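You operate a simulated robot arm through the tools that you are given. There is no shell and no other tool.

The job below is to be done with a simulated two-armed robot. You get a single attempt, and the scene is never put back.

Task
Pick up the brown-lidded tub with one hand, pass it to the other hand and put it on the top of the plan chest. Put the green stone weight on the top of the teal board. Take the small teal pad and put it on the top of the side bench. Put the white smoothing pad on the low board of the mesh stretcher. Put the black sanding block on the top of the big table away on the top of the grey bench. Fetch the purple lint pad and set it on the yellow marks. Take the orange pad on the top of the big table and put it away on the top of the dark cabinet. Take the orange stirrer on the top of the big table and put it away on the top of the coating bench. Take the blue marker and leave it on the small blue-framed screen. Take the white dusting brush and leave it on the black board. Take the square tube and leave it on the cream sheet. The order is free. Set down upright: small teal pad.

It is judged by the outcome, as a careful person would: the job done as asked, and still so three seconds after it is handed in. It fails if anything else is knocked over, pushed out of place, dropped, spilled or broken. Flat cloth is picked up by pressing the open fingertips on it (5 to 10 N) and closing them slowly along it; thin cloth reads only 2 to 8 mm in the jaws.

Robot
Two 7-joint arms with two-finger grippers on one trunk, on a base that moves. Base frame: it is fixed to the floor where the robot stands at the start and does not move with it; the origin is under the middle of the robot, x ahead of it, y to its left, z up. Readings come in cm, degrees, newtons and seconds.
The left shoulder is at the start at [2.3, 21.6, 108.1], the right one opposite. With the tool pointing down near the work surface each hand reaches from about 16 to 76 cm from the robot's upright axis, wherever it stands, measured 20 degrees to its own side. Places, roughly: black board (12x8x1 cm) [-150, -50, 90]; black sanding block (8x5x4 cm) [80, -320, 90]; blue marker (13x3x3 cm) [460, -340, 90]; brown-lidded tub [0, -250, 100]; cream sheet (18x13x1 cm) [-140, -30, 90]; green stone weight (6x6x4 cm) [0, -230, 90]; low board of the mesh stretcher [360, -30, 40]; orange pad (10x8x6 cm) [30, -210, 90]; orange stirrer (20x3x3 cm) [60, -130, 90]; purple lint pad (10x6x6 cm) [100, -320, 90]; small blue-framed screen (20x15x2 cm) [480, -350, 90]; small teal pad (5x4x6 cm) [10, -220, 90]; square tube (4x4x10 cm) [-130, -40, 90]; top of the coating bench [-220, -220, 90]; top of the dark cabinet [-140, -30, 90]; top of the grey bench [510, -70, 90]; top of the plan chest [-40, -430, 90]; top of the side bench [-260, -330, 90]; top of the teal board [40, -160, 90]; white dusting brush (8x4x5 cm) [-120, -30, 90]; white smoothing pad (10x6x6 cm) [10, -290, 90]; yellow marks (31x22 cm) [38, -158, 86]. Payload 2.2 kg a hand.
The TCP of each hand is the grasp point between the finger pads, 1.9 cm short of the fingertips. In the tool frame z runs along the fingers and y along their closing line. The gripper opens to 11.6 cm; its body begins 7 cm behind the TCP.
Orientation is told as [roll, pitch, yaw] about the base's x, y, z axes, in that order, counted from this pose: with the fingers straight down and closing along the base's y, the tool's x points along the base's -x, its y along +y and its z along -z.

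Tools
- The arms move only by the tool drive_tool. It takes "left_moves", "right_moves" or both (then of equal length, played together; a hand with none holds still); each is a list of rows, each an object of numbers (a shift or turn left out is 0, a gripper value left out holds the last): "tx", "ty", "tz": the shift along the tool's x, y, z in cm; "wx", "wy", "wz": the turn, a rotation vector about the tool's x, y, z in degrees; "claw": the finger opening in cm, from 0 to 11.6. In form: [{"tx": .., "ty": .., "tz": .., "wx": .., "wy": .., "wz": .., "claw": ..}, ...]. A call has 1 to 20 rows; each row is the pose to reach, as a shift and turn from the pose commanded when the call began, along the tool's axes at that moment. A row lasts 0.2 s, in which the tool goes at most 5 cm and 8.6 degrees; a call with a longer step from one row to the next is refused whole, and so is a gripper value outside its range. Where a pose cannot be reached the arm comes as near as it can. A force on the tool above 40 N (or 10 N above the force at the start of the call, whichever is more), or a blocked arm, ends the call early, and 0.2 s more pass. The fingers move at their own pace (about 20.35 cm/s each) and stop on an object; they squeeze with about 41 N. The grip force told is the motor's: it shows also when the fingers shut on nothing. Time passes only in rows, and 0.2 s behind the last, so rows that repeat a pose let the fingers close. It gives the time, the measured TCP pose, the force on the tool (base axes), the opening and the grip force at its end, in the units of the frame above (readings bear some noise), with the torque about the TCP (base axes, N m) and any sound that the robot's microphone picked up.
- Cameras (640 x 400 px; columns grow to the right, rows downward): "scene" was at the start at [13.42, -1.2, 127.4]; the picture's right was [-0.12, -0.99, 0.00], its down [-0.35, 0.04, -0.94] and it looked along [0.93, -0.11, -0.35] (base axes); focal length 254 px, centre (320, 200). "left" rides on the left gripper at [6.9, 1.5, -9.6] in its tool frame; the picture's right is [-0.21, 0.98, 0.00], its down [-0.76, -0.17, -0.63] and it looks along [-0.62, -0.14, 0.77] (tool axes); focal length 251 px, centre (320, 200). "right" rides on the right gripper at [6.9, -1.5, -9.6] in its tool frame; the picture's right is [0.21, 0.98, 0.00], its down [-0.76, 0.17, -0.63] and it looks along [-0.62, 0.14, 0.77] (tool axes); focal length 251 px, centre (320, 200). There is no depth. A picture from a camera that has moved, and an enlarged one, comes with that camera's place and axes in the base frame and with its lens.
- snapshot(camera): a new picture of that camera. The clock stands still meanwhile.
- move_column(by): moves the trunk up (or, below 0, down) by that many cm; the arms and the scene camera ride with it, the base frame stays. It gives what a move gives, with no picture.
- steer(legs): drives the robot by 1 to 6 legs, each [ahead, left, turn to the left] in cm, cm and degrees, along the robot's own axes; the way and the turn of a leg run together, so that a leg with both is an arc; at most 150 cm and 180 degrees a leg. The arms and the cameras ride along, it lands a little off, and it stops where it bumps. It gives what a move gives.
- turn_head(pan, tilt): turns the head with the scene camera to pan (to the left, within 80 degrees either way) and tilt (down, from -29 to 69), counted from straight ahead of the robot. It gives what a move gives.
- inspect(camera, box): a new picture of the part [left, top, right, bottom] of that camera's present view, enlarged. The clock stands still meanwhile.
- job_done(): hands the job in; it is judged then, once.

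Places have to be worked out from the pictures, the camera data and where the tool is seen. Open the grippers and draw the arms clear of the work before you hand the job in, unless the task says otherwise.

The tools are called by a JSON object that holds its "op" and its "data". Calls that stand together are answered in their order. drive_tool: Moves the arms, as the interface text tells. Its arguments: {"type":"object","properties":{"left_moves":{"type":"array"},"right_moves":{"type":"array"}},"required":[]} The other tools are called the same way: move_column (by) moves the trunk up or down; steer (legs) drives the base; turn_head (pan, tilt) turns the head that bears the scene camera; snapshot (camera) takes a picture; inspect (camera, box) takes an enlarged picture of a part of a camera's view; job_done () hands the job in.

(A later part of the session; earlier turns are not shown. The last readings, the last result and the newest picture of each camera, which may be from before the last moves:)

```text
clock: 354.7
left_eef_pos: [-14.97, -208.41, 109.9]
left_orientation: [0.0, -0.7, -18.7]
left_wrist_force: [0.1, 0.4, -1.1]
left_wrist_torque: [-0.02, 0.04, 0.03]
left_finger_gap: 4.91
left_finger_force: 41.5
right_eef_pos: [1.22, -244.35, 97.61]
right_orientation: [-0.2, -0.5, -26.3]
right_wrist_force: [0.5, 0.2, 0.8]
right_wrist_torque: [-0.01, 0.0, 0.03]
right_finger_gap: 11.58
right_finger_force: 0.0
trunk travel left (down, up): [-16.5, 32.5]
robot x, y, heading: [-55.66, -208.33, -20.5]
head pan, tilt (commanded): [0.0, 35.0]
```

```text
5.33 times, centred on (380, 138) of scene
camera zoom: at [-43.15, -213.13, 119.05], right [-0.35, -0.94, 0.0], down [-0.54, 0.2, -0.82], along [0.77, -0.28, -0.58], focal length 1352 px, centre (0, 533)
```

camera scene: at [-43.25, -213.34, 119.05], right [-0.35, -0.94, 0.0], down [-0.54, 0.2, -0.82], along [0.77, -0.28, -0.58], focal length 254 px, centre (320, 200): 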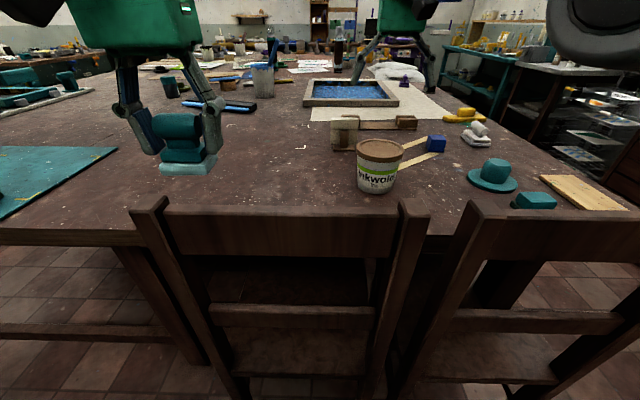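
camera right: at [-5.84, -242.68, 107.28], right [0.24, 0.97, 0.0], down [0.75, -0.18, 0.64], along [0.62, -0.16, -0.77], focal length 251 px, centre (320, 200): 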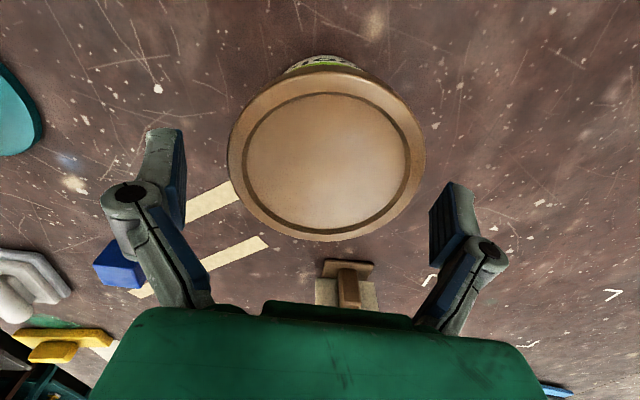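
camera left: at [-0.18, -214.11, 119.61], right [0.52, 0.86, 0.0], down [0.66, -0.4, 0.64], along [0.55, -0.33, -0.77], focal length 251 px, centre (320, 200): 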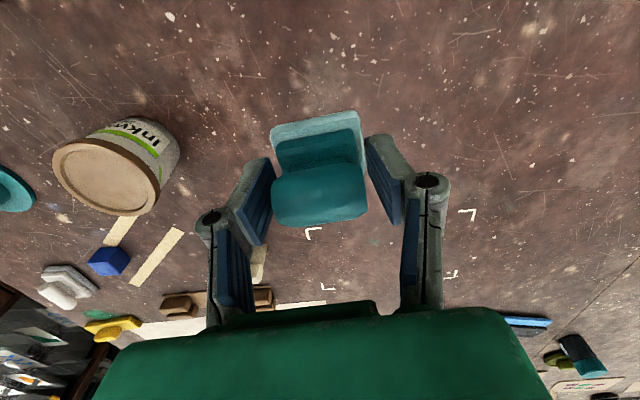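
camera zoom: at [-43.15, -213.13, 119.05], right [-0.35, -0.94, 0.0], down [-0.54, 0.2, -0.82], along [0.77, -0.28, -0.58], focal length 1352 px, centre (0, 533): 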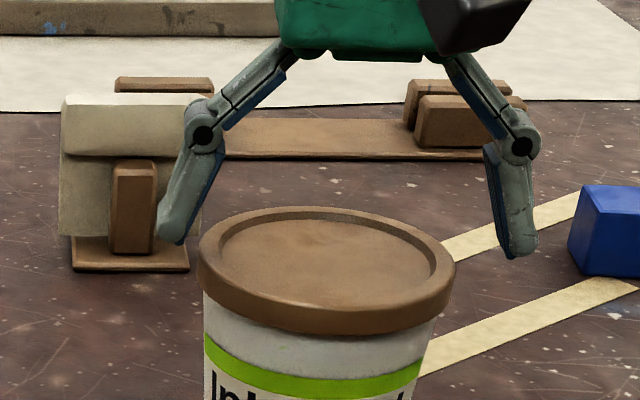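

Fine-tuning: 0.4 cm in each axis, then down to the rim.

{"op": "drive_tool", "data": {"right_moves": [{"tx": -0.4, "ty": 0.4}, {"tx": -0.4, "ty": 0.4}, {"tx": -0.4, "ty": 0.4, "tz": 0.8}, {"tx": -0.4, "ty": 0.4, "tz": 1.6}, {"tx": -0.4, "ty": 0.4, "tz": 2.4}, {"tx": -0.4, "ty": 0.4, "tz": 2.4}]}}

{"op": "snapshot", "data": {"camera": "right"}}

{"op": "inspect", "data": {"camera": "scene", "box": [320, 100, 440, 175]}}

```text
clock: 356.1
left_eef_pos: [-14.87, -208.43, 109.92]
left_orientation: [0.1, -0.7, -18.8]
left_wrist_force: [-0.5, 0.8, 0.1]
left_wrist_torque: [0.03, -0.02, 0.02]
left_finger_gap: 4.91
left_finger_force: 41.0
right_eef_pos: [1.68, -244.32, 95.22]
right_orientation: [0.0, -0.5, -26.2]
right_wrist_force: [-0.8, 0.3, 0.1]
right_wrist_torque: [-0.03, -0.03, 0.01]
right_finger_gap: 11.59
right_finger_force: 0.0
trunk travel left (down, up): [-16.5, 32.5]
robot x, y, heading: [-55.37, -208.65, -20.4]
head pan, tilt (commanded): [0.0, 35.0]
```

```text
taken
camera right: at [-5.31, -242.56, 104.8], right [0.24, 0.97, 0.0], down [0.75, -0.18, 0.64], along [0.62, -0.16, -0.77], focal length 251 px, centre (320, 200)
```

right: 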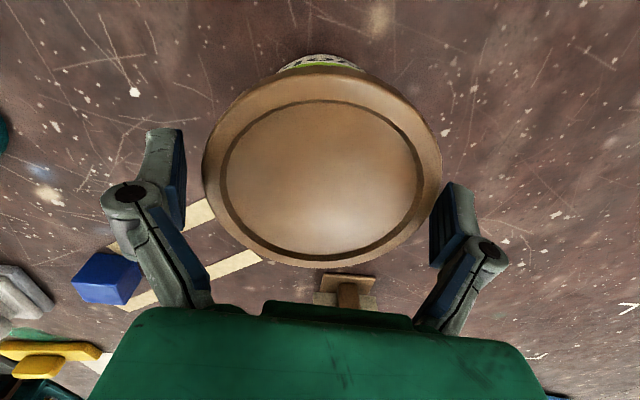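

```text
5.33 times, centred on (380, 138) of scene
camera zoom: at [-43.16, -213.13, 119.05], right [-0.35, -0.94, 0.0], down [-0.54, 0.2, -0.82], along [0.77, -0.28, -0.58], focal length 1352 px, centre (0, 533)
```

zoom: 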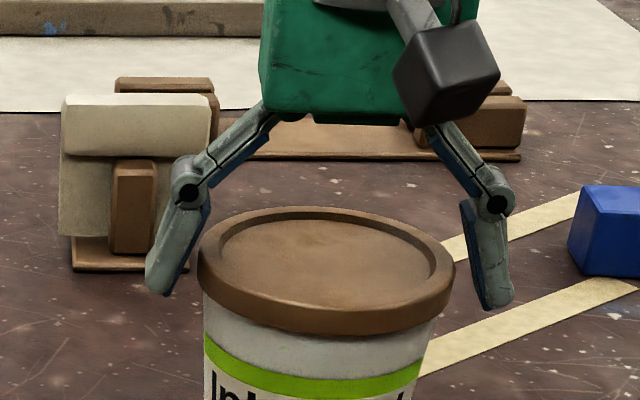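

The fingers straddle the lid evenly. I close and check the grip.

{"op": "drive_tool", "data": {"right_moves": [{"claw": 10.5}, {"claw": 9.5}, {"claw": 8.5}, {"claw": 8}, {"claw": 8}]}}

{"op": "snapshot", "data": {"camera": "right"}}

```text
clock: 357.3
left_eef_pos: [-14.84, -208.37, 109.86]
left_orientation: [0.0, -0.7, -18.7]
left_wrist_force: [0.3, 1.2, 0.0]
left_wrist_torque: [0.0, 0.0, 0.02]
left_finger_gap: 4.92
left_finger_force: 41.3
right_eef_pos: [1.7, -244.23, 95.29]
right_orientation: [-0.2, -0.5, -26.3]
right_wrist_force: [2.0, 0.4, 2.6]
right_wrist_torque: [0.12, -0.06, 0.03]
right_finger_gap: 10.38
right_finger_force: 40.7
trunk travel left (down, up): [-16.5, 32.5]
robot x, y, heading: [-55.66, -208.73, -20.2]
head pan, tilt (commanded): [0.0, 35.0]
```

```text
taken
camera right: at [-5.3, -242.51, 104.85], right [0.24, 0.97, 0.0], down [0.75, -0.18, 0.64], along [0.62, -0.16, -0.77], focal length 251 px, centre (320, 200)
```

right: 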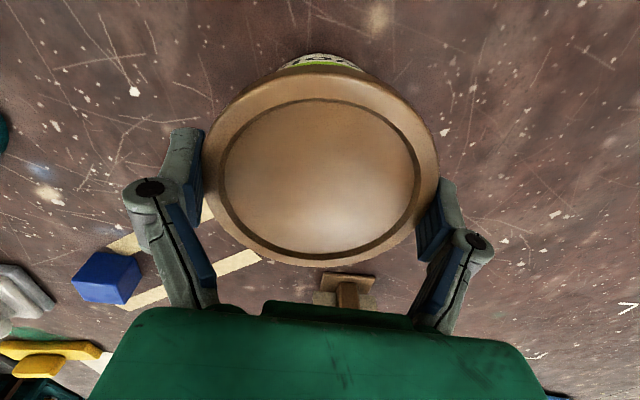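

The lid is gripped (10.4 cm, 41 N). I lift a little and check that the whole tub comes along.

{"op": "drive_tool", "data": {"right_moves": [{"tz": -1}, {"tz": -2}, {"tz": -3}, {"tz": -4}, {"tz": -4}]}}

{"op": "inspect", "data": {"camera": "scene", "box": [320, 100, 440, 200]}}

```text
clock: 358.5
left_eef_pos: [-14.77, -208.55, 109.84]
left_orientation: [0.0, -0.7, -18.8]
left_wrist_force: [0.8, 0.3, 0.9]
left_wrist_torque: [-0.07, 0.0, -0.01]
left_finger_gap: 4.92
left_finger_force: 41.5
right_eef_pos: [1.64, -244.4, 99.17]
right_orientation: [-0.1, -0.4, -26.2]
right_wrist_force: [-0.2, 0.2, -5.5]
right_wrist_torque: [0.0, 0.02, 0.03]
right_finger_gap: 10.32
right_finger_force: 41.4
trunk travel left (down, up): [-16.5, 32.5]
robot x, y, heading: [-55.1, -208.84, -20.2]
head pan, tilt (commanded): [0.0, 35.0]
```

```text
4.00 times, centred on (380, 150) of scene
camera zoom: at [-43.06, -213.19, 119.03], right [-0.35, -0.94, 0.0], down [-0.54, 0.2, -0.82], along [0.77, -0.28, -0.58], focal length 1014 px, centre (80, 400)
```

zoom: 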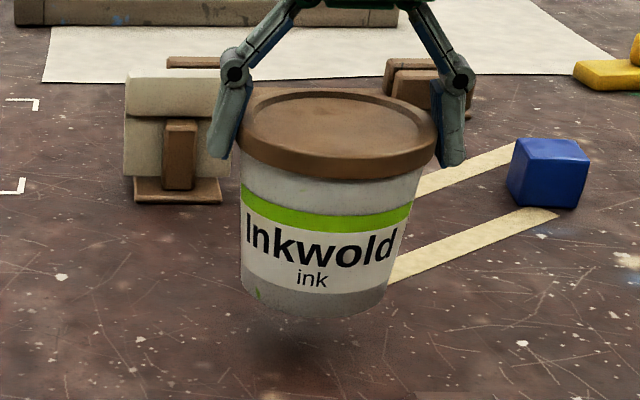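

The whole tub (about 0.55 kg) came up. I lift it well above the chair backs and retract.

{"op": "drive_tool", "data": {"right_moves": [{"tz": -3}, {"tz": -6}, {"tz": -9}, {"tz": -12}, {"tz": -15}, {"tz": -17}, {"tz": -17, "tx": 4, "ty": -1.1}, {"tz": -17, "tx": 8, "ty": -2.2}, {"tz": -17, "tx": 12, "ty": -3.3}, {"tz": -17, "tx": 16, "ty": -4.4}, {"tz": -17, "tx": 20, "ty": -5.5}, {"tz": -17, "tx": 23.2, "ty": -6.6}, {"tz": -17, "tx": 23.2, "ty": -6.6}]}}

{"op": "snapshot", "data": {"camera": "scene"}}

```text
clock: 361.3
left_eef_pos: [-14.97, -208.9, 109.87]
left_orientation: [0.3, -0.7, -18.6]
left_wrist_force: [-0.5, -0.4, -0.5]
left_wrist_torque: [0.02, -0.02, -0.02]
left_finger_gap: 4.93
left_finger_force: 40.9
right_eef_pos: [-22.2, -240.19, 116.06]
right_orientation: [0.1, -0.5, -26.3]
right_wrist_force: [0.2, 0.1, -5.5]
right_wrist_torque: [0.05, -0.01, 0.03]
right_finger_gap: 10.35
right_finger_force: 41.0
right hand out of reach, approached as far as the arm can: row 3, 4, 5, 6, 7
trunk travel left (down, up): [-16.5, 32.5]
robot x, y, heading: [-55.65, -208.48, -20.3]
head pan, tilt (commanded): [0.0, 35.0]
```

```text
taken
camera scene: at [-43.42, -213.56, 119.05], right [-0.35, -0.94, 0.0], down [-0.54, 0.2, -0.82], along [0.77, -0.28, -0.58], focal length 254 px, centre (320, 200)
```

scene: 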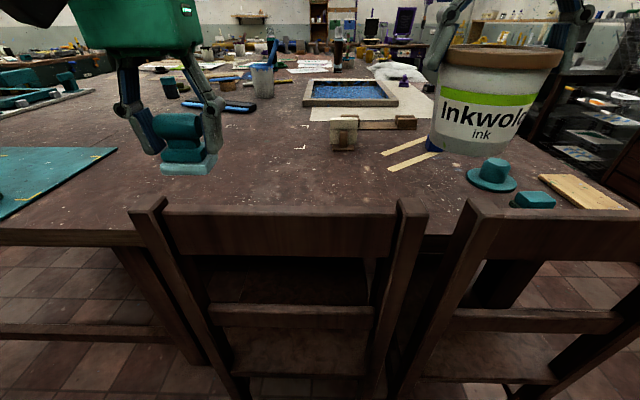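

Both objects are held. I drive down the aisle to the side bench beyond the coating bench and face it.

{"op": "steer", "data": {"legs": [[-10, 0, 0], [0, 0, -105.3], [80, 0, 0], [76, 0, 0], [0, 0, -73.4], [0, 0, 0]]}}

{"op": "snapshot", "data": {"camera": "scene"}}

```text
clock: 378.0
left_eef_pos: [-199.05, -330.17, 109.82]
left_orientation: [0.1, -0.7, 162.4]
left_wrist_force: [0.8, 0.2, 0.1]
left_wrist_torque: [0.02, -0.01, 0.0]
left_finger_gap: 4.92
left_finger_force: 41.0
right_eef_pos: [-192.68, -298.83, 116.06]
right_orientation: [0.1, -0.5, 154.7]
right_wrist_force: [-0.3, -0.1, -5.7]
right_wrist_torque: [0.0, -0.02, 0.04]
right_finger_gap: 10.22
right_finger_force: 40.9
trunk travel left (down, up): [-16.5, 32.5]
robot x, y, heading: [-158.14, -329.23, 160.7]
head pan, tilt (commanded): [0.0, 35.0]
```

```text
taken
camera scene: at [-170.95, -325.2, 119.05], right [0.33, 0.94, 0.0], down [0.54, -0.19, -0.82], along [-0.77, 0.27, -0.58], focal length 254 px, centre (320, 200)
```

scene: 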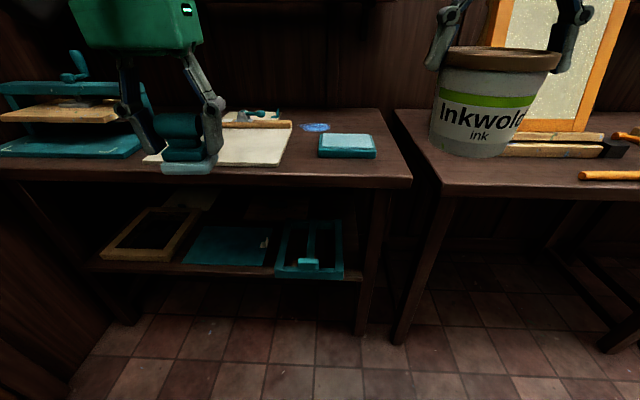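

The side bench has a free spot between the paper and the teal block, at about (-224.6,-309.6). I drive 10 cm closer and turn right 14° so it lies on the left arm's good side.

{"op": "steer", "data": {"legs": [[10, 0, 0], [0, 0, -14], [0, 0, 0], [0, 0, 0]]}}

{"op": "turn_head", "data": {"pan": 15, "tilt": 40}}

{"op": "snapshot", "data": {"camera": "scene"}}

{"op": "snapshot", "data": {"camera": "left"}}

```text
clock: 380.6
left_eef_pos: [-207.31, -317.22, 109.85]
left_orientation: [0.2, -0.8, 148.4]
left_wrist_force: [0.3, 0.3, 0.0]
left_wrist_torque: [-0.03, -0.04, -0.02]
left_finger_gap: 4.88
left_finger_force: 41.0
right_eef_pos: [-193.5, -288.3, 116.23]
right_orientation: [0.1, -0.6, 140.9]
right_wrist_force: [-0.3, -0.8, -5.8]
right_wrist_torque: [-0.02, -0.01, 0.03]
right_finger_gap: 10.18
right_finger_force: 40.5
trunk travel left (down, up): [-16.5, 32.5]
robot x, y, heading: [-168.22, -326.23, 147.1]
head pan, tilt (commanded): [0.0, 35.0]
```

```text
clock: 381.4
left_eef_pos: [-207.23, -317.45, 110.05]
left_orientation: [0.1, -0.9, 148.5]
left_wrist_force: [-1.1, -0.7, 0.3]
left_wrist_torque: [0.04, -0.03, -0.01]
left_finger_gap: 4.9
left_finger_force: 41.1
right_eef_pos: [-193.31, -288.41, 116.26]
right_orientation: [0.0, -0.7, 140.9]
right_wrist_force: [0.3, -0.6, -5.5]
right_wrist_torque: [0.0, 0.01, -0.03]
right_finger_gap: 10.17
right_finger_force: 41.0
trunk travel left (down, up): [-16.5, 32.5]
robot x, y, heading: [-168.19, -325.82, 146.7]
head pan, tilt (commanded): [15.0, 40.0]
```

```text
taken
camera scene: at [-179.59, -321.26, 118.31], right [0.31, 0.95, 0.0], down [0.61, -0.2, -0.76], along [-0.73, 0.24, -0.64], focal length 254 px, centre (320, 200)
```

scene: 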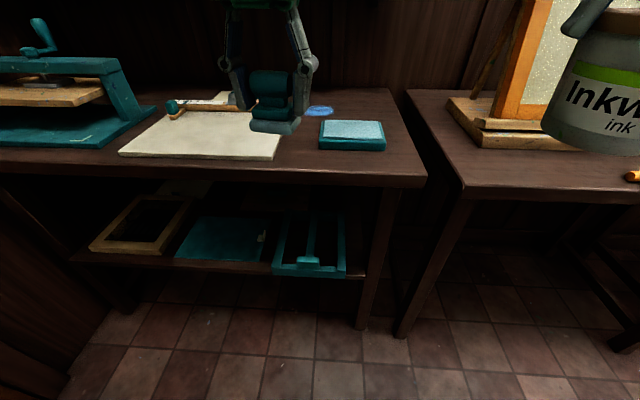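

```text
taken
camera left: at [-201.91, -322.3, 119.51], right [-0.69, -0.72, 0.0], down [-0.55, 0.53, 0.64], along [-0.47, 0.44, -0.76], focal length 251 px, centre (320, 200)
```

left: 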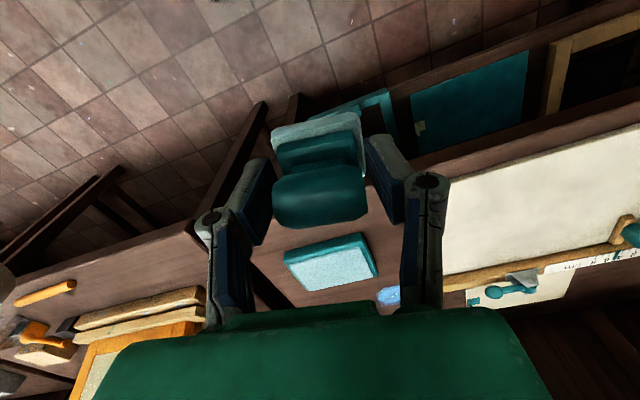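

I move the teal pad over ≈(-227,-309.8), in front of the gap between paper and block, and lower partway.

{"op": "drive_tool", "data": {"left_moves": [{"tx": -4.5, "ty": 0.8}, {"tx": -9, "ty": 1.6}, {"tx": -13.5, "ty": 2.4}, {"tx": -18, "ty": 3.3}, {"tx": -20.9, "ty": 3.9}, {"tx": -20.9, "ty": 3.9, "tz": 4}, {"tx": -20.9, "ty": 3.9, "tz": 8}, {"tx": -20.9, "ty": 3.9, "tz": 12}, {"tx": -20.9, "ty": 3.9, "tz": 14}, {"tx": -20.9, "ty": 3.9, "tz": 14}]}}

{"op": "snapshot", "data": {"camera": "left"}}

{"op": "inspect", "data": {"camera": "scene", "box": [220, 90, 380, 190]}}

```text
clock: 383.6
left_eef_pos: [-227.31, -309.79, 96.31]
left_orientation: [0.2, -0.9, 148.6]
left_wrist_force: [0.7, 0.2, -0.2]
left_wrist_torque: [0.02, 0.0, 0.03]
left_finger_gap: 4.91
left_finger_force: 40.7
right_eef_pos: [-193.27, -288.37, 116.23]
right_orientation: [-0.1, -0.7, 140.9]
right_wrist_force: [0.5, 0.5, -5.5]
right_wrist_torque: [0.01, -0.02, -0.01]
right_finger_gap: 10.16
right_finger_force: 40.6
trunk travel left (down, up): [-16.5, 32.5]
robot x, y, heading: [-168.19, -326.2, 146.9]
head pan, tilt (commanded): [15.0, 40.0]
```

```text
taken
camera left: at [-222.03, -314.71, 105.85], right [-0.69, -0.72, 0.01], down [-0.55, 0.53, 0.64], along [-0.47, 0.44, -0.76], focal length 251 px, centre (320, 200)
```

left: 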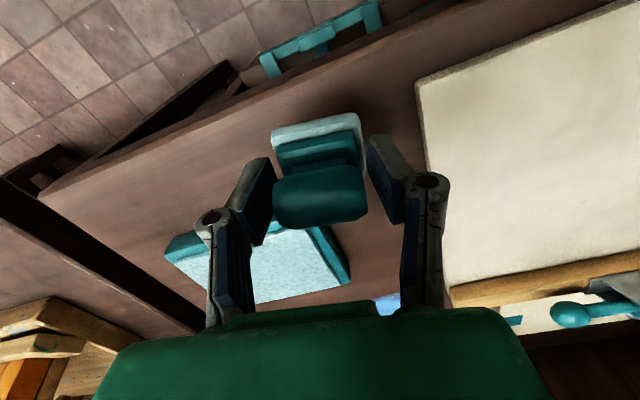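

```text
4.00 times, centred on (300, 140) of scene
camera zoom: at [-179.69, -321.19, 118.29], right [0.31, 0.95, 0.0], down [0.61, -0.2, -0.76], along [-0.73, 0.24, -0.65], focal length 1014 px, centre (400, 440)
```

zoom: 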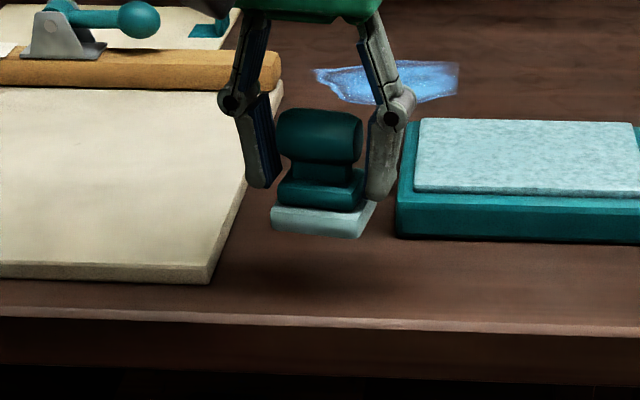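

Space is fine. I lower the teal pad to contact.

{"op": "drive_tool", "data": {"left_moves": [{"tz": 1}, {"tz": 2}, {"tz": 3}, {"tz": 3.6}, {"tz": 3.9}, {"tz": 3.9}]}}

{"op": "inspect", "data": {"camera": "scene", "box": [240, 110, 360, 185]}}

```text
clock: 385.0
left_eef_pos: [-227.43, -309.58, 92.39]
left_orientation: [0.1, -1.0, 148.5]
left_wrist_force: [0.5, -1.0, -0.8]
left_wrist_torque: [0.02, 0.02, 0.02]
left_finger_gap: 4.89
left_finger_force: 41.1
right_eef_pos: [-193.13, -288.43, 116.29]
right_orientation: [0.1, -0.7, 140.9]
right_wrist_force: [-0.3, -0.5, -5.8]
right_wrist_torque: [-0.05, -0.01, 0.0]
right_finger_gap: 10.14
right_finger_force: 40.8
trunk travel left (down, up): [-16.5, 32.5]
robot x, y, heading: [-168.02, -326.59, 146.8]
head pan, tilt (commanded): [15.0, 40.0]
```

```text
5.33 times, centred on (300, 148) of scene
camera zoom: at [-179.71, -321.18, 118.29], right [0.31, 0.95, 0.0], down [0.61, -0.2, -0.76], along [-0.73, 0.24, -0.65], focal length 1352 px, centre (427, 480)
```

zoom: 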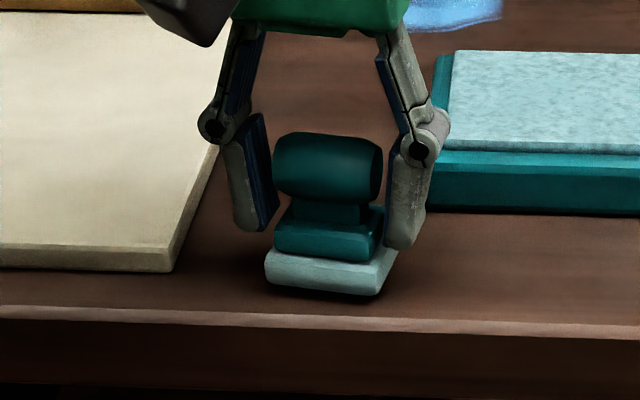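

{"op": "drive_tool", "data": {"left_moves": [{"tz": 0.2}, {"tz": 0.4}, {"tz": 0.5}, {"tz": 0.5}]}}

```text
clock: 386.0
left_eef_pos: [-227.35, -309.68, 92.06]
left_orientation: [0.1, -1.0, 148.5]
left_wrist_force: [-0.4, -2.1, 8.7]
left_wrist_torque: [-0.13, -0.06, -0.01]
left_finger_gap: 4.91
left_finger_force: 41.2
right_eef_pos: [-193.23, -288.36, 116.44]
right_orientation: [0.1, -0.7, 140.9]
right_wrist_force: [-0.3, 0.2, -5.4]
right_wrist_torque: [-0.01, 0.0, 0.04]
right_finger_gap: 10.15
right_finger_force: 40.7
trunk travel left (down, up): [-16.5, 32.5]
robot x, y, heading: [-168.29, -325.97, 147.2]
head pan, tilt (commanded): [15.0, 40.0]
```

Contact at 9 N. I open to 7 cm and lift straight up.

{"op": "drive_tool", "data": {"left_moves": [{"tz": -0.1, "claw": 5.6}, {"tz": -0.1, "claw": 6.5}, {"tz": -0.1, "claw": 7}, {"tz": -0.1, "claw": 7}, {"tz": -2}, {"tz": -5}, {"tz": -9}, {"tz": -13}, {"tz": -17}]}}

{"op": "inspect", "data": {"camera": "scene", "box": [220, 90, 380, 190]}}

{"op": "snapshot", "data": {"camera": "right"}}

```text
clock: 388.0
left_eef_pos: [-227.32, -309.9, 109.1]
left_orientation: [0.1, -0.8, 148.5]
left_wrist_force: [0.2, -0.9, 1.1]
left_wrist_torque: [0.0, -0.02, -0.02]
left_finger_gap: 7.0
left_finger_force: 0.1
right_eef_pos: [-193.31, -288.45, 116.38]
right_orientation: [0.1, -0.7, 140.9]
right_wrist_force: [-0.1, 0.3, -5.4]
right_wrist_torque: [0.01, 0.0, 0.0]
right_finger_gap: 10.16
right_finger_force: 40.7
trunk travel left (down, up): [-16.5, 32.5]
robot x, y, heading: [-168.2, -325.82, 147.2]
head pan, tilt (commanded): [15.0, 40.0]
```

```text
4.00 times, centred on (300, 140) of scene
camera zoom: at [-179.64, -321.2, 118.3], right [0.31, 0.95, 0.0], down [0.61, -0.2, -0.76], along [-0.73, 0.24, -0.65], focal length 1014 px, centre (400, 440)
```

zoom: 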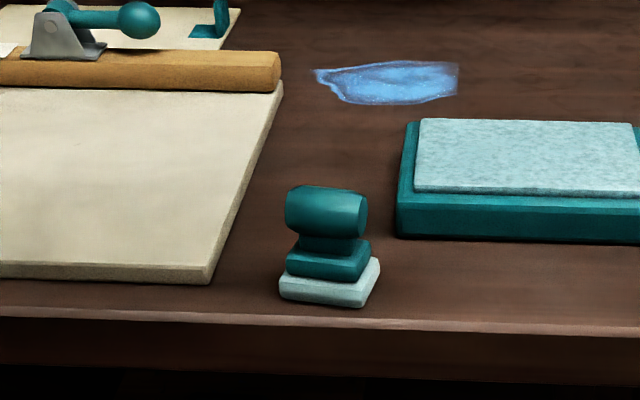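

```text
taken
camera right: at [-186.92, -291.65, 125.91], right [-0.45, -0.89, 0.0], down [-0.69, 0.34, 0.64], along [-0.57, 0.29, -0.77], focal length 251 px, centre (320, 200)
```

right: 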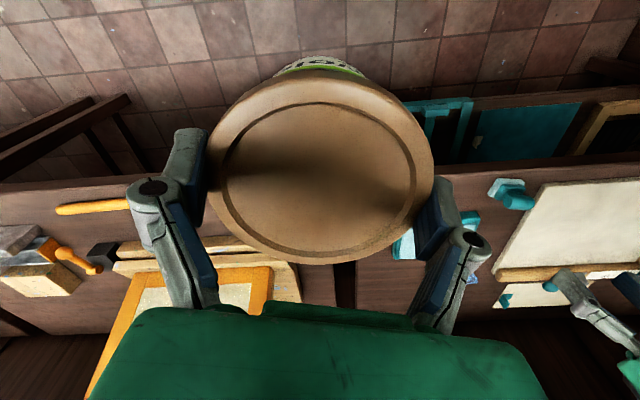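

The teal pad stands upright on the side bench. I retract the left hand and drive with the tub towards the plan chest.

{"op": "drive_tool", "data": {"left_moves": [{"tx": 4.5}, {"tx": 9}, {"tx": 13.5, "ty": -1}, {"tx": 18, "ty": -2}, {"tx": 22, "ty": -3}, {"tx": 24, "ty": -4, "claw": 11}]}}

{"op": "steer", "data": {"legs": [[-25, 0, 0], [0, 0, -153.9], [70, 0, 0], [0, 0, 0]]}}

{"op": "turn_head", "data": {"pan": -60, "tilt": 25}}

{"op": "snapshot", "data": {"camera": "scene"}}

{"op": "turn_head", "data": {"pan": 0, "tilt": 25}}

{"op": "snapshot", "data": {"camera": "scene"}}

```text
clock: 389.4
left_eef_pos: [-204.82, -319.35, 108.56]
left_orientation: [0.0, -0.9, 148.5]
left_wrist_force: [0.3, -0.4, -0.2]
left_wrist_torque: [-0.01, -0.01, 0.01]
left_finger_gap: 11.02
left_finger_force: 0.1
right_eef_pos: [-193.26, -288.48, 116.13]
right_orientation: [-0.1, -0.8, 140.9]
right_wrist_force: [-0.3, 0.4, -5.2]
right_wrist_torque: [0.01, -0.01, 0.03]
right_finger_gap: 10.11
right_finger_force: 41.3
trunk travel left (down, up): [-16.5, 32.5]
robot x, y, heading: [-168.1, -326.37, 146.8]
head pan, tilt (commanded): [15.0, 40.0]
```

```text
clock: 401.6
left_eef_pos: [-41.24, -352.97, 108.41]
left_orientation: [0.1, -1.0, -13.2]
left_wrist_force: [-0.2, -0.7, 0.7]
left_wrist_torque: [0.01, -0.04, -0.01]
left_finger_gap: 11.0
left_finger_force: 0.1
right_eef_pos: [-42.5, -385.7, 116.32]
right_orientation: [-0.1, -0.7, -20.8]
right_wrist_force: [0.4, 0.2, -5.1]
right_wrist_torque: [0.01, 0.02, 0.03]
right_finger_gap: 10.03
right_finger_force: 41.2
trunk travel left (down, up): [-16.5, 32.5]
robot x, y, heading: [-78.06, -357.92, -14.8]
head pan, tilt (commanded): [15.0, 40.0]
```

```text
clock: 403.1
left_eef_pos: [-41.28, -352.87, 108.55]
left_orientation: [0.1, -1.1, -13.1]
left_wrist_force: [-0.9, -0.4, 0.1]
left_wrist_torque: [0.0, -0.01, -0.01]
left_finger_gap: 10.99
left_finger_force: 0.2
right_eef_pos: [-42.74, -385.62, 116.42]
right_orientation: [0.0, -0.8, -20.7]
right_wrist_force: [0.2, 0.5, -5.3]
right_wrist_torque: [0.03, 0.02, 0.01]
right_finger_gap: 10.02
right_finger_force: 41.2
trunk travel left (down, up): [-16.5, 32.5]
robot x, y, heading: [-78.37, -357.98, -14.7]
head pan, tilt (commanded): [-60.0, 25.0]
```

```text
taken
camera scene: at [-71.84, -367.89, 120.64], right [-0.96, -0.26, 0.0], down [-0.11, 0.41, -0.91], along [0.24, -0.87, -0.42], focal length 254 px, centre (320, 200)
```

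scene: 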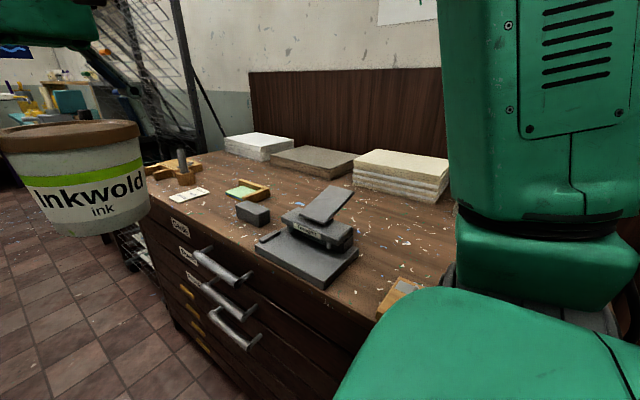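

```text
clock: 404.4
left_eef_pos: [-41.35, -352.91, 108.55]
left_orientation: [0.1, -1.0, -13.2]
left_wrist_force: [0.0, 0.3, 0.0]
left_wrist_torque: [0.0, -0.02, 0.05]
left_finger_gap: 11.01
left_finger_force: 0.1
right_eef_pos: [-42.62, -385.58, 116.33]
right_orientation: [0.0, -0.8, -20.8]
right_wrist_force: [-0.4, 0.6, -5.5]
right_wrist_torque: [0.01, 0.04, 0.02]
right_finger_gap: 10.0
right_finger_force: 41.0
trunk travel left (down, up): [-16.5, 32.5]
robot x, y, heading: [-78.31, -358.01, -15.0]
head pan, tilt (commanded): [0.0, 25.0]
```

```text
taken
camera scene: at [-65.35, -361.36, 120.63], right [-0.26, -0.97, 0.0], down [-0.41, 0.11, -0.91], along [0.87, -0.23, -0.43], focal length 254 px, centre (320, 200)
```

scene: 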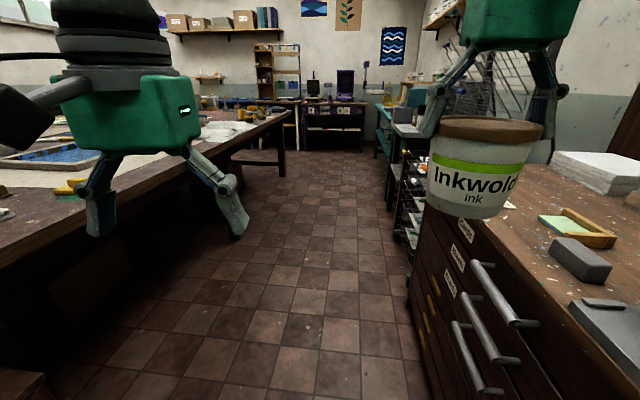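

The chest is to my right with free floor here, so I do the hand-over in this spot. First I rotate the right hand (tub) by about -84° and bring it near the middle, moving the left hand aside.

{"op": "drive_tool", "data": {"left_moves": [{"ty": 3}, {"ty": 6}, {"ty": 9}, {"ty": 10}, {"ty": 10}, {"ty": 10}, {"ty": 10}, {"ty": 10}, {"ty": 10}, {"ty": 10}, {"ty": 10}, {"ty": 10}, {"ty": 10}], "right_moves": [{"tx": -0.3, "ty": 1, "wz": 7}, {"tx": -0.5, "ty": 2, "wz": 14}, {"tx": -0.8, "ty": 3, "wz": 21}, {"tx": -1.1, "ty": 4, "wz": 28}, {"tx": -1.4, "ty": 5, "wz": 35}, {"tx": -1.7, "ty": 6, "wz": 42}, {"tx": -2, "ty": 7, "wz": 49}, {"tx": -2.3, "ty": 8, "wz": 56}, {"tx": -2.6, "ty": 9, "wz": 63}, {"tx": -2.9, "ty": 10, "wz": 70}, {"tx": -3.1, "ty": 11, "wz": 77}, {"tx": -3.2, "ty": 11.8, "wz": 84}, {"tx": -3.2, "ty": 11.8, "wz": 84}]}}

{"op": "turn_head", "data": {"pan": 0, "tilt": 35}}

{"op": "snapshot", "data": {"camera": "scene"}}

{"op": "snapshot", "data": {"camera": "right"}}

```text
clock: 407.2
left_eef_pos: [-38.99, -343.0, 108.65]
left_orientation: [0.0, -1.0, -13.2]
left_wrist_force: [0.1, 0.1, -0.4]
left_wrist_torque: [0.03, -0.01, 0.0]
left_finger_gap: 11.01
left_finger_force: 0.1
right_eef_pos: [-35.34, -375.48, 116.53]
right_orientation: [0.8, -0.2, -104.9]
right_wrist_force: [0.1, -0.2, -5.9]
right_wrist_torque: [0.04, 0.04, 0.04]
right_finger_gap: 9.97
right_finger_force: 40.9
trunk travel left (down, up): [-16.5, 32.5]
robot x, y, heading: [-78.15, -357.44, -14.9]
head pan, tilt (commanded): [0.0, 25.0]
```

```text
clock: 407.9
left_eef_pos: [-38.97, -343.09, 108.59]
left_orientation: [0.0, -1.0, -13.3]
left_wrist_force: [1.6, -0.2, 0.4]
left_wrist_torque: [0.03, -0.01, -0.01]
left_finger_gap: 10.99
left_finger_force: 0.1
right_eef_pos: [-35.33, -375.51, 116.52]
right_orientation: [0.9, -0.1, -104.8]
right_wrist_force: [0.3, 0.3, -5.9]
right_wrist_torque: [0.0, 0.0, 0.02]
right_finger_gap: 9.98
right_finger_force: 40.8
trunk travel left (down, up): [-16.5, 32.5]
robot x, y, heading: [-78.61, -357.97, -15.0]
head pan, tilt (commanded): [0.0, 35.0]
```

```text
taken
camera scene: at [-65.66, -361.0, 119.06], right [-0.26, -0.97, 0.0], down [-0.56, 0.15, -0.82], along [0.79, -0.21, -0.58], focal length 254 px, centre (320, 200)
```

scene: 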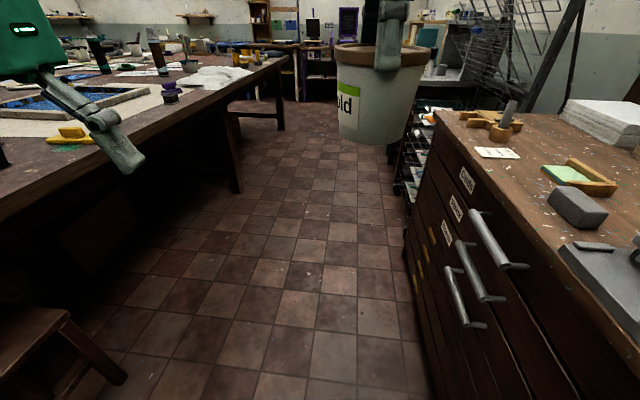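

```text
taken
camera right: at [-35.22, -368.42, 126.18], right [1.0, -0.04, 0.01], down [-0.04, -0.77, 0.64], along [-0.02, -0.64, -0.77], focal length 251 px, centre (320, 200)
```

right: 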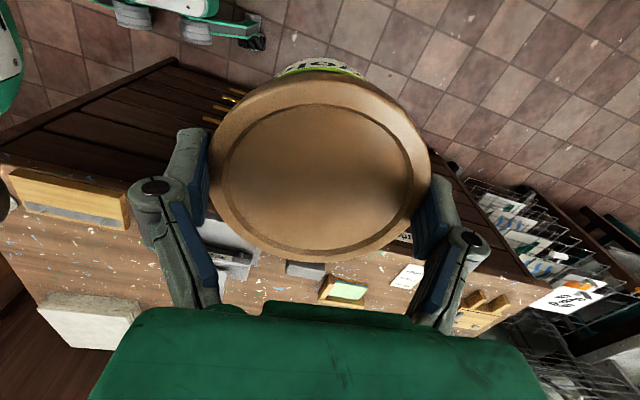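

The lid has slipped about 0.7 cm in the grip, so I proceed promptly. I turn the left hand 88° and then tilt it 70° so its fingers point to the right.

{"op": "drive_tool", "data": {"left_moves": [{"wz": -8}, {"wz": -16}, {"wz": -24}, {"wz": -32}, {"wz": -40}, {"wz": -48}, {"wz": -56}, {"wz": -64}, {"wz": -72}, {"wz": -80}, {"wz": -88, "claw": 11.6}, {"wz": -88}]}}

{"op": "drive_tool", "data": {"left_moves": [{"wy": 8}, {"wy": 16}, {"wy": 24}, {"wy": 32}, {"wy": 40}, {"wy": 48}, {"wy": 56}, {"wy": 64}, {"wy": 70}, {"wy": 70}]}}

{"op": "snapshot", "data": {"camera": "scene"}}

{"op": "snapshot", "data": {"camera": "left"}}

```text
clock: 410.5
left_eef_pos: [-39.07, -343.11, 108.51]
left_orientation: [-1.0, -0.1, 74.9]
left_wrist_force: [0.1, 0.0, -0.6]
left_wrist_torque: [-0.02, -0.01, -0.03]
left_finger_gap: 11.59
left_finger_force: 0.1
right_eef_pos: [-35.25, -375.44, 116.51]
right_orientation: [0.8, -0.1, -104.8]
right_wrist_force: [-0.6, -0.2, -6.1]
right_wrist_torque: [0.03, 0.01, 0.03]
right_finger_gap: 9.94
right_finger_force: 41.2
trunk travel left (down, up): [-16.5, 32.5]
robot x, y, heading: [-78.21, -357.75, -15.1]
head pan, tilt (commanded): [0.0, 35.0]
```

```text
clock: 412.7
left_eef_pos: [-39.14, -343.23, 108.43]
left_orientation: [-3.2, 70.0, 71.8]
left_wrist_force: [0.6, 0.3, -0.2]
left_wrist_torque: [-0.04, -0.01, -0.05]
left_finger_gap: 11.6
left_finger_force: 0.1
right_eef_pos: [-35.41, -375.67, 116.5]
right_orientation: [0.8, -0.1, -104.7]
right_wrist_force: [1.4, -0.5, -5.6]
right_wrist_torque: [0.01, 0.01, -0.02]
right_finger_gap: 9.94
right_finger_force: 41.2
trunk travel left (down, up): [-16.5, 32.5]
robot x, y, heading: [-78.01, -357.45, -14.8]
head pan, tilt (commanded): [0.0, 35.0]
```

```text
taken
camera scene: at [-65.63, -360.85, 119.06], right [-0.26, -0.97, 0.0], down [-0.56, 0.14, -0.82], along [0.79, -0.21, -0.58], focal length 254 px, centre (320, 200)
```

scene: 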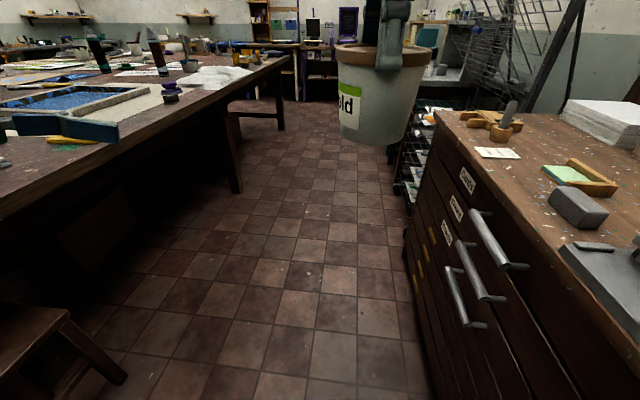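

```text
taken
camera left: at [-38.92, -336.06, 118.27], right [-0.92, 0.33, -0.22], down [0.39, 0.78, -0.49], along [0.01, -0.54, -0.84], focal length 251 px, centre (320, 200)
```

left: 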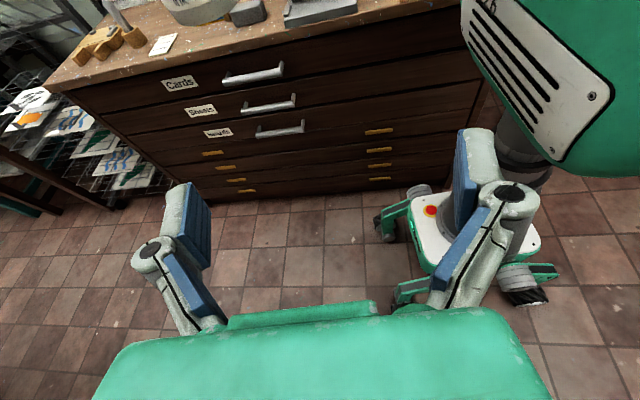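

The tilted pose works: fingers point right and 20° down. I move to a pre-grasp point 14 cm left of the tub's lower body.

{"op": "drive_tool", "data": {"left_moves": [{"tx": 2.3, "ty": -2.4, "tz": 2.8}, {"tx": 4.6, "ty": -4.9, "tz": 5.6}, {"tx": 6.8, "ty": -7.3, "tz": 8.4}, {"tx": 9.1, "ty": -9.8, "tz": 11.2}, {"tx": 11.4, "ty": -12.2, "tz": 14}, {"tx": 11.4, "ty": -12.2, "tz": 14}]}}

{"op": "snapshot", "data": {"camera": "left"}}

{"op": "snapshot", "data": {"camera": "scene"}}

{"op": "snapshot", "data": {"camera": "right"}}

```text
clock: 414.1
left_eef_pos: [-31.8, -362.64, 114.64]
left_orientation: [-3.3, 69.9, 71.8]
left_wrist_force: [0.6, 0.1, 0.0]
left_wrist_torque: [-0.03, -0.02, 0.01]
left_finger_gap: 11.58
left_finger_force: 0.0
right_eef_pos: [-35.36, -375.77, 116.59]
right_orientation: [0.8, 0.1, -104.7]
right_wrist_force: [-0.1, -0.2, -5.5]
right_wrist_torque: [0.01, -0.02, -0.02]
right_finger_gap: 9.95
right_finger_force: 40.7
trunk travel left (down, up): [-16.5, 32.5]
robot x, y, heading: [-78.31, -357.94, -14.7]
head pan, tilt (commanded): [0.0, 35.0]
```

```text
taken
camera left: at [-31.55, -355.68, 124.4], right [-0.92, 0.33, -0.22], down [0.39, 0.78, -0.49], along [0.01, -0.54, -0.84], focal length 251 px, centre (320, 200)
```

left: 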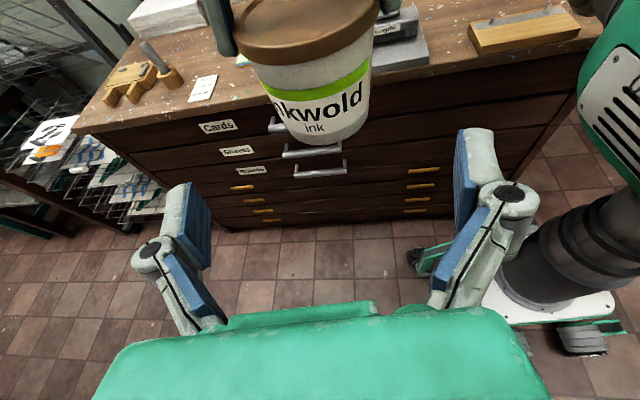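

```text
taken
camera scene: at [-65.7, -361.25, 119.05], right [-0.26, -0.97, 0.0], down [-0.56, 0.15, -0.82], along [0.79, -0.21, -0.58], focal length 254 px, centre (320, 200)
```

scene: 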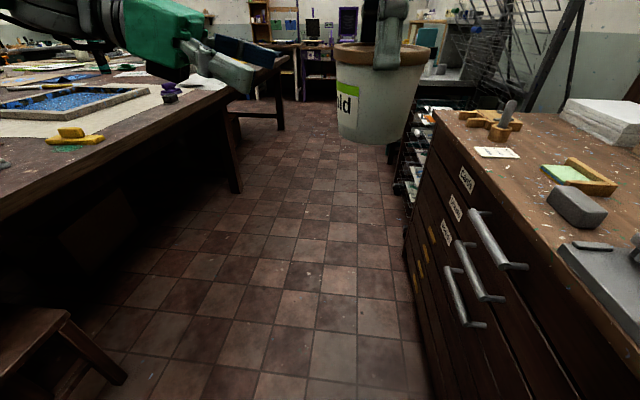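

```text
taken
camera right: at [-35.35, -368.58, 126.29], right [1.0, -0.04, 0.01], down [-0.04, -0.77, 0.64], along [-0.02, -0.63, -0.77], focal length 251 px, centre (320, 200)
```

right: 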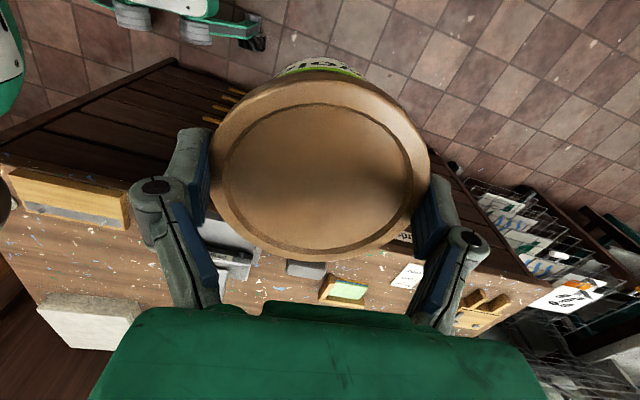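

Projection matches: the tub's lower body lies straight along the fingers. I approach in two stages.

{"op": "drive_tool", "data": {"left_moves": [{"tx": -0.2, "tz": 2.5}, {"tx": -0.3, "tz": 5}, {"tx": -0.5, "tz": 7.5}, {"tx": -0.5, "tz": 9}, {"tx": -0.5, "tz": 9}]}}

{"op": "snapshot", "data": {"camera": "left"}}

{"op": "inspect", "data": {"camera": "scene", "box": [240, 0, 480, 150]}}

```text
clock: 415.3
left_eef_pos: [-33.57, -370.56, 111.14]
left_orientation: [-3.1, 70.0, 71.9]
left_wrist_force: [-0.3, -0.3, 0.1]
left_wrist_torque: [-0.02, 0.0, 0.01]
left_finger_gap: 11.59
left_finger_force: 0.1
right_eef_pos: [-35.28, -375.36, 116.65]
right_orientation: [0.8, -0.2, -104.7]
right_wrist_force: [0.3, 0.5, -4.8]
right_wrist_torque: [0.01, -0.01, 0.0]
right_finger_gap: 9.91
right_finger_force: 40.4
trunk travel left (down, up): [-16.5, 32.5]
robot x, y, heading: [-78.05, -357.9, -14.6]
head pan, tilt (commanded): [0.0, 35.0]
```

```text
taken
camera left: at [-33.38, -363.5, 120.9], right [-0.92, 0.33, -0.22], down [0.39, 0.78, -0.49], along [0.01, -0.54, -0.84], focal length 251 px, centre (320, 200)
```

left: 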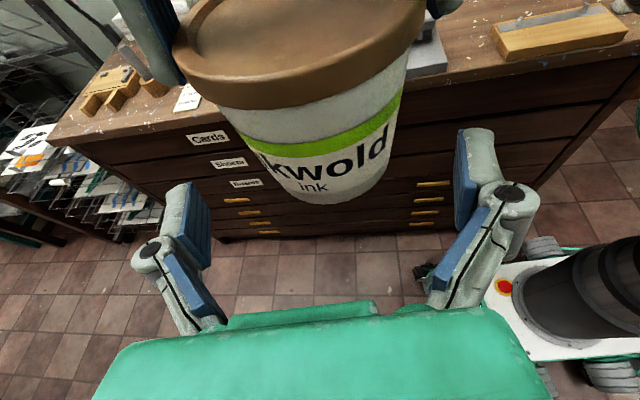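

```text
2.67 times, centred on (360, 75) of scene
camera zoom: at [-65.56, -360.98, 119.04], right [-0.26, -0.97, 0.0], down [-0.56, 0.15, -0.82], along [0.79, -0.21, -0.58], focal length 676 px, centre (213, 533)
```

zoom: 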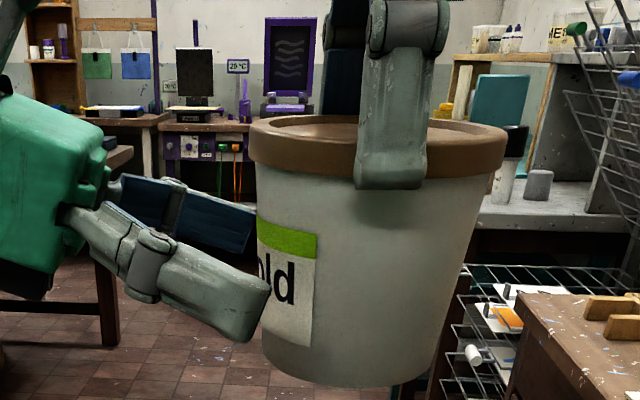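

Well aligned: the fingers straddle the lower body and the palm stays clear of the lid. I go in the last 5 cm and close the left hand.

{"op": "drive_tool", "data": {"left_moves": [{"tz": 1.5}, {"tz": 3}, {"tz": 4.2}, {"tz": 4.8}, {"tz": 4.8}]}}

{"op": "inspect", "data": {"camera": "scene", "box": [240, 0, 480, 150]}}

{"op": "snapshot", "data": {"camera": "left"}}

```text
clock: 416.5
left_eef_pos: [-35.07, -375.16, 109.34]
left_orientation: [-3.0, 69.9, 71.9]
left_wrist_force: [0.6, 0.2, -0.6]
left_wrist_torque: [0.02, 0.04, 0.02]
left_finger_gap: 11.59
left_finger_force: 0.1
right_eef_pos: [-35.37, -375.52, 116.48]
right_orientation: [0.8, -0.1, -104.8]
right_wrist_force: [0.9, 0.4, -5.1]
right_wrist_torque: [0.01, 0.01, -0.01]
right_finger_gap: 9.91
right_finger_force: 40.7
trunk travel left (down, up): [-16.5, 32.5]
robot x, y, heading: [-78.06, -357.74, -14.9]
head pan, tilt (commanded): [0.0, 35.0]
```

```text
2.67 times, centred on (360, 75) of scene
camera zoom: at [-65.6, -361.14, 119.04], right [-0.26, -0.97, 0.0], down [-0.56, 0.15, -0.82], along [0.79, -0.21, -0.58], focal length 676 px, centre (213, 533)
```

zoom: 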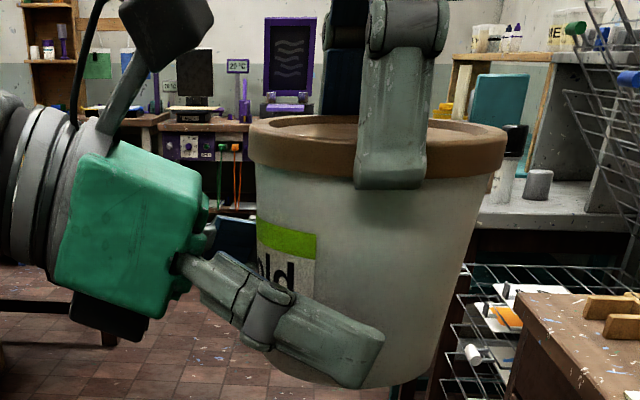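

```text
taken
camera left: at [-34.91, -368.02, 119.09], right [-0.92, 0.33, -0.22], down [0.39, 0.78, -0.49], along [0.01, -0.54, -0.84], focal length 251 px, centre (320, 200)
```

left: 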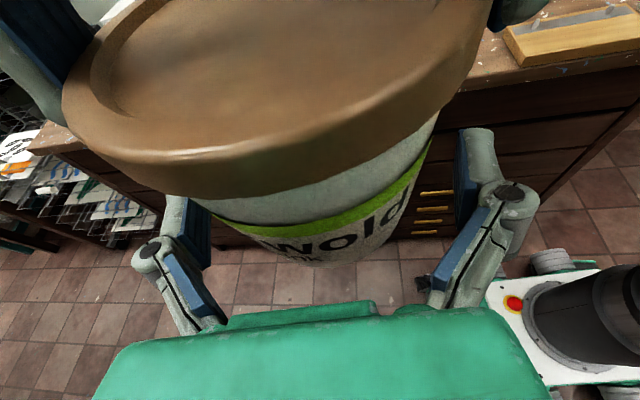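

The left fingers bracket the lower body. I close the left hand while the right still holds.

{"op": "drive_tool", "data": {"left_moves": [{"claw": 10.5}, {"claw": 9.8}, {"claw": 9.2}, {"claw": 8.6}, {"claw": 8}, {"claw": 7}, {"claw": 6.5}, {"claw": 6.5}]}}

{"op": "inspect", "data": {"camera": "scene", "box": [240, 0, 480, 150]}}

```text
clock: 418.3
left_eef_pos: [-35.0, -375.03, 109.39]
left_orientation: [-3.0, 69.9, 72.0]
left_wrist_force: [1.7, 1.9, -0.4]
left_wrist_torque: [-0.04, 0.16, -0.51]
left_finger_gap: 8.85
left_finger_force: 40.8
right_eef_pos: [-35.22, -375.6, 116.58]
right_orientation: [0.8, -0.1, -104.8]
right_wrist_force: [-2.4, -1.6, -5.5]
right_wrist_torque: [-0.07, -0.04, 0.57]
right_finger_gap: 9.92
right_finger_force: 41.1
trunk travel left (down, up): [-16.5, 32.5]
robot x, y, heading: [-78.25, -357.36, -14.6]
head pan, tilt (commanded): [0.0, 35.0]
```

```text
2.67 times, centred on (360, 75) of scene
camera zoom: at [-65.59, -361.14, 119.04], right [-0.26, -0.97, 0.0], down [-0.56, 0.15, -0.82], along [0.79, -0.21, -0.58], focal length 676 px, centre (213, 533)
```

zoom: 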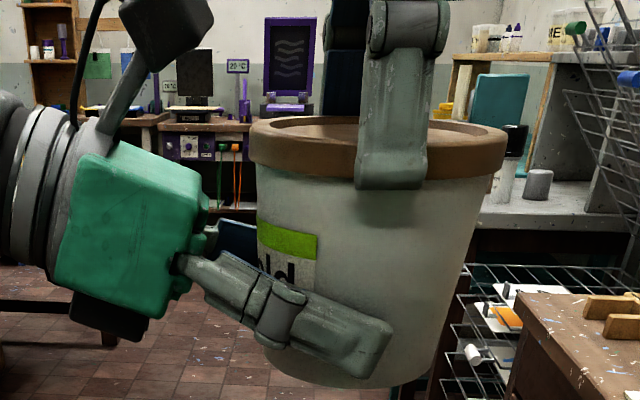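

The left hand holds firmly (8.85 cm, 41 N). I open the right hand slowly and draw it straight up.

{"op": "drive_tool", "data": {"right_moves": [{"claw": 10.3}, {"claw": 10.8}, {"claw": 11.2}, {"claw": 11.6}, {"claw": 11.6}]}}

{"op": "inspect", "data": {"camera": "scene", "box": [240, 0, 480, 150]}}

```text
clock: 419.5
left_eef_pos: [-35.12, -375.08, 109.36]
left_orientation: [-3.0, 69.9, 72.0]
left_wrist_force: [-0.5, 0.2, -0.3]
left_wrist_torque: [0.09, -0.01, 0.02]
left_finger_gap: 8.86
left_finger_force: 41.3
right_eef_pos: [-35.35, -375.58, 116.52]
right_orientation: [0.8, 0.0, -104.8]
right_wrist_force: [0.1, 0.4, -0.1]
right_wrist_torque: [0.0, 0.0, 0.0]
right_finger_gap: 11.62
right_finger_force: 0.1
trunk travel left (down, up): [-16.5, 32.5]
robot x, y, heading: [-78.34, -357.84, -14.4]
head pan, tilt (commanded): [0.0, 35.0]
```

```text
2.67 times, centred on (360, 75) of scene
camera zoom: at [-65.59, -361.14, 119.04], right [-0.26, -0.97, 0.0], down [-0.56, 0.15, -0.82], along [0.79, -0.21, -0.58], focal length 676 px, centre (213, 533)
```

zoom: 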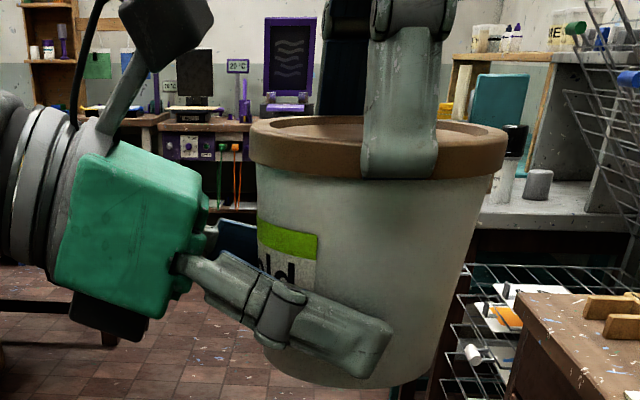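

{"op": "drive_tool", "data": {"right_moves": [{"tz": -1.5}, {"tz": -3}, {"tz": -4.5}, {"tz": -6}, {"tz": -6}]}}

{"op": "inspect", "data": {"camera": "scene", "box": [240, 0, 480, 150]}}

```text
clock: 420.7
left_eef_pos: [-35.1, -375.07, 109.37]
left_orientation: [-3.0, 69.9, 72.1]
left_wrist_force: [0.6, 0.8, 0.2]
left_wrist_torque: [0.08, -0.03, 0.03]
left_finger_gap: 8.86
left_finger_force: 41.4
right_eef_pos: [-35.49, -375.59, 122.57]
right_orientation: [0.8, 0.0, -104.8]
right_wrist_force: [-0.1, -0.4, -0.3]
right_wrist_torque: [0.03, 0.03, 0.02]
right_finger_gap: 11.61
right_finger_force: 0.1
trunk travel left (down, up): [-16.5, 32.5]
robot x, y, heading: [-78.12, -358.0, -14.9]
head pan, tilt (commanded): [0.0, 35.0]
```

```text
2.67 times, centred on (360, 75) of scene
camera zoom: at [-65.6, -361.14, 119.04], right [-0.26, -0.97, 0.0], down [-0.56, 0.15, -0.82], along [0.79, -0.21, -0.58], focal length 676 px, centre (213, 533)
```

zoom: 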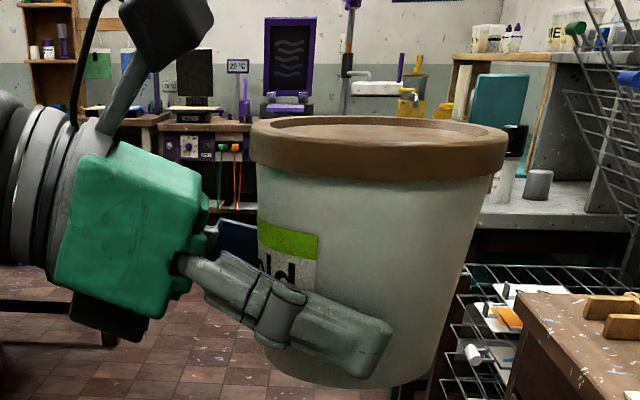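

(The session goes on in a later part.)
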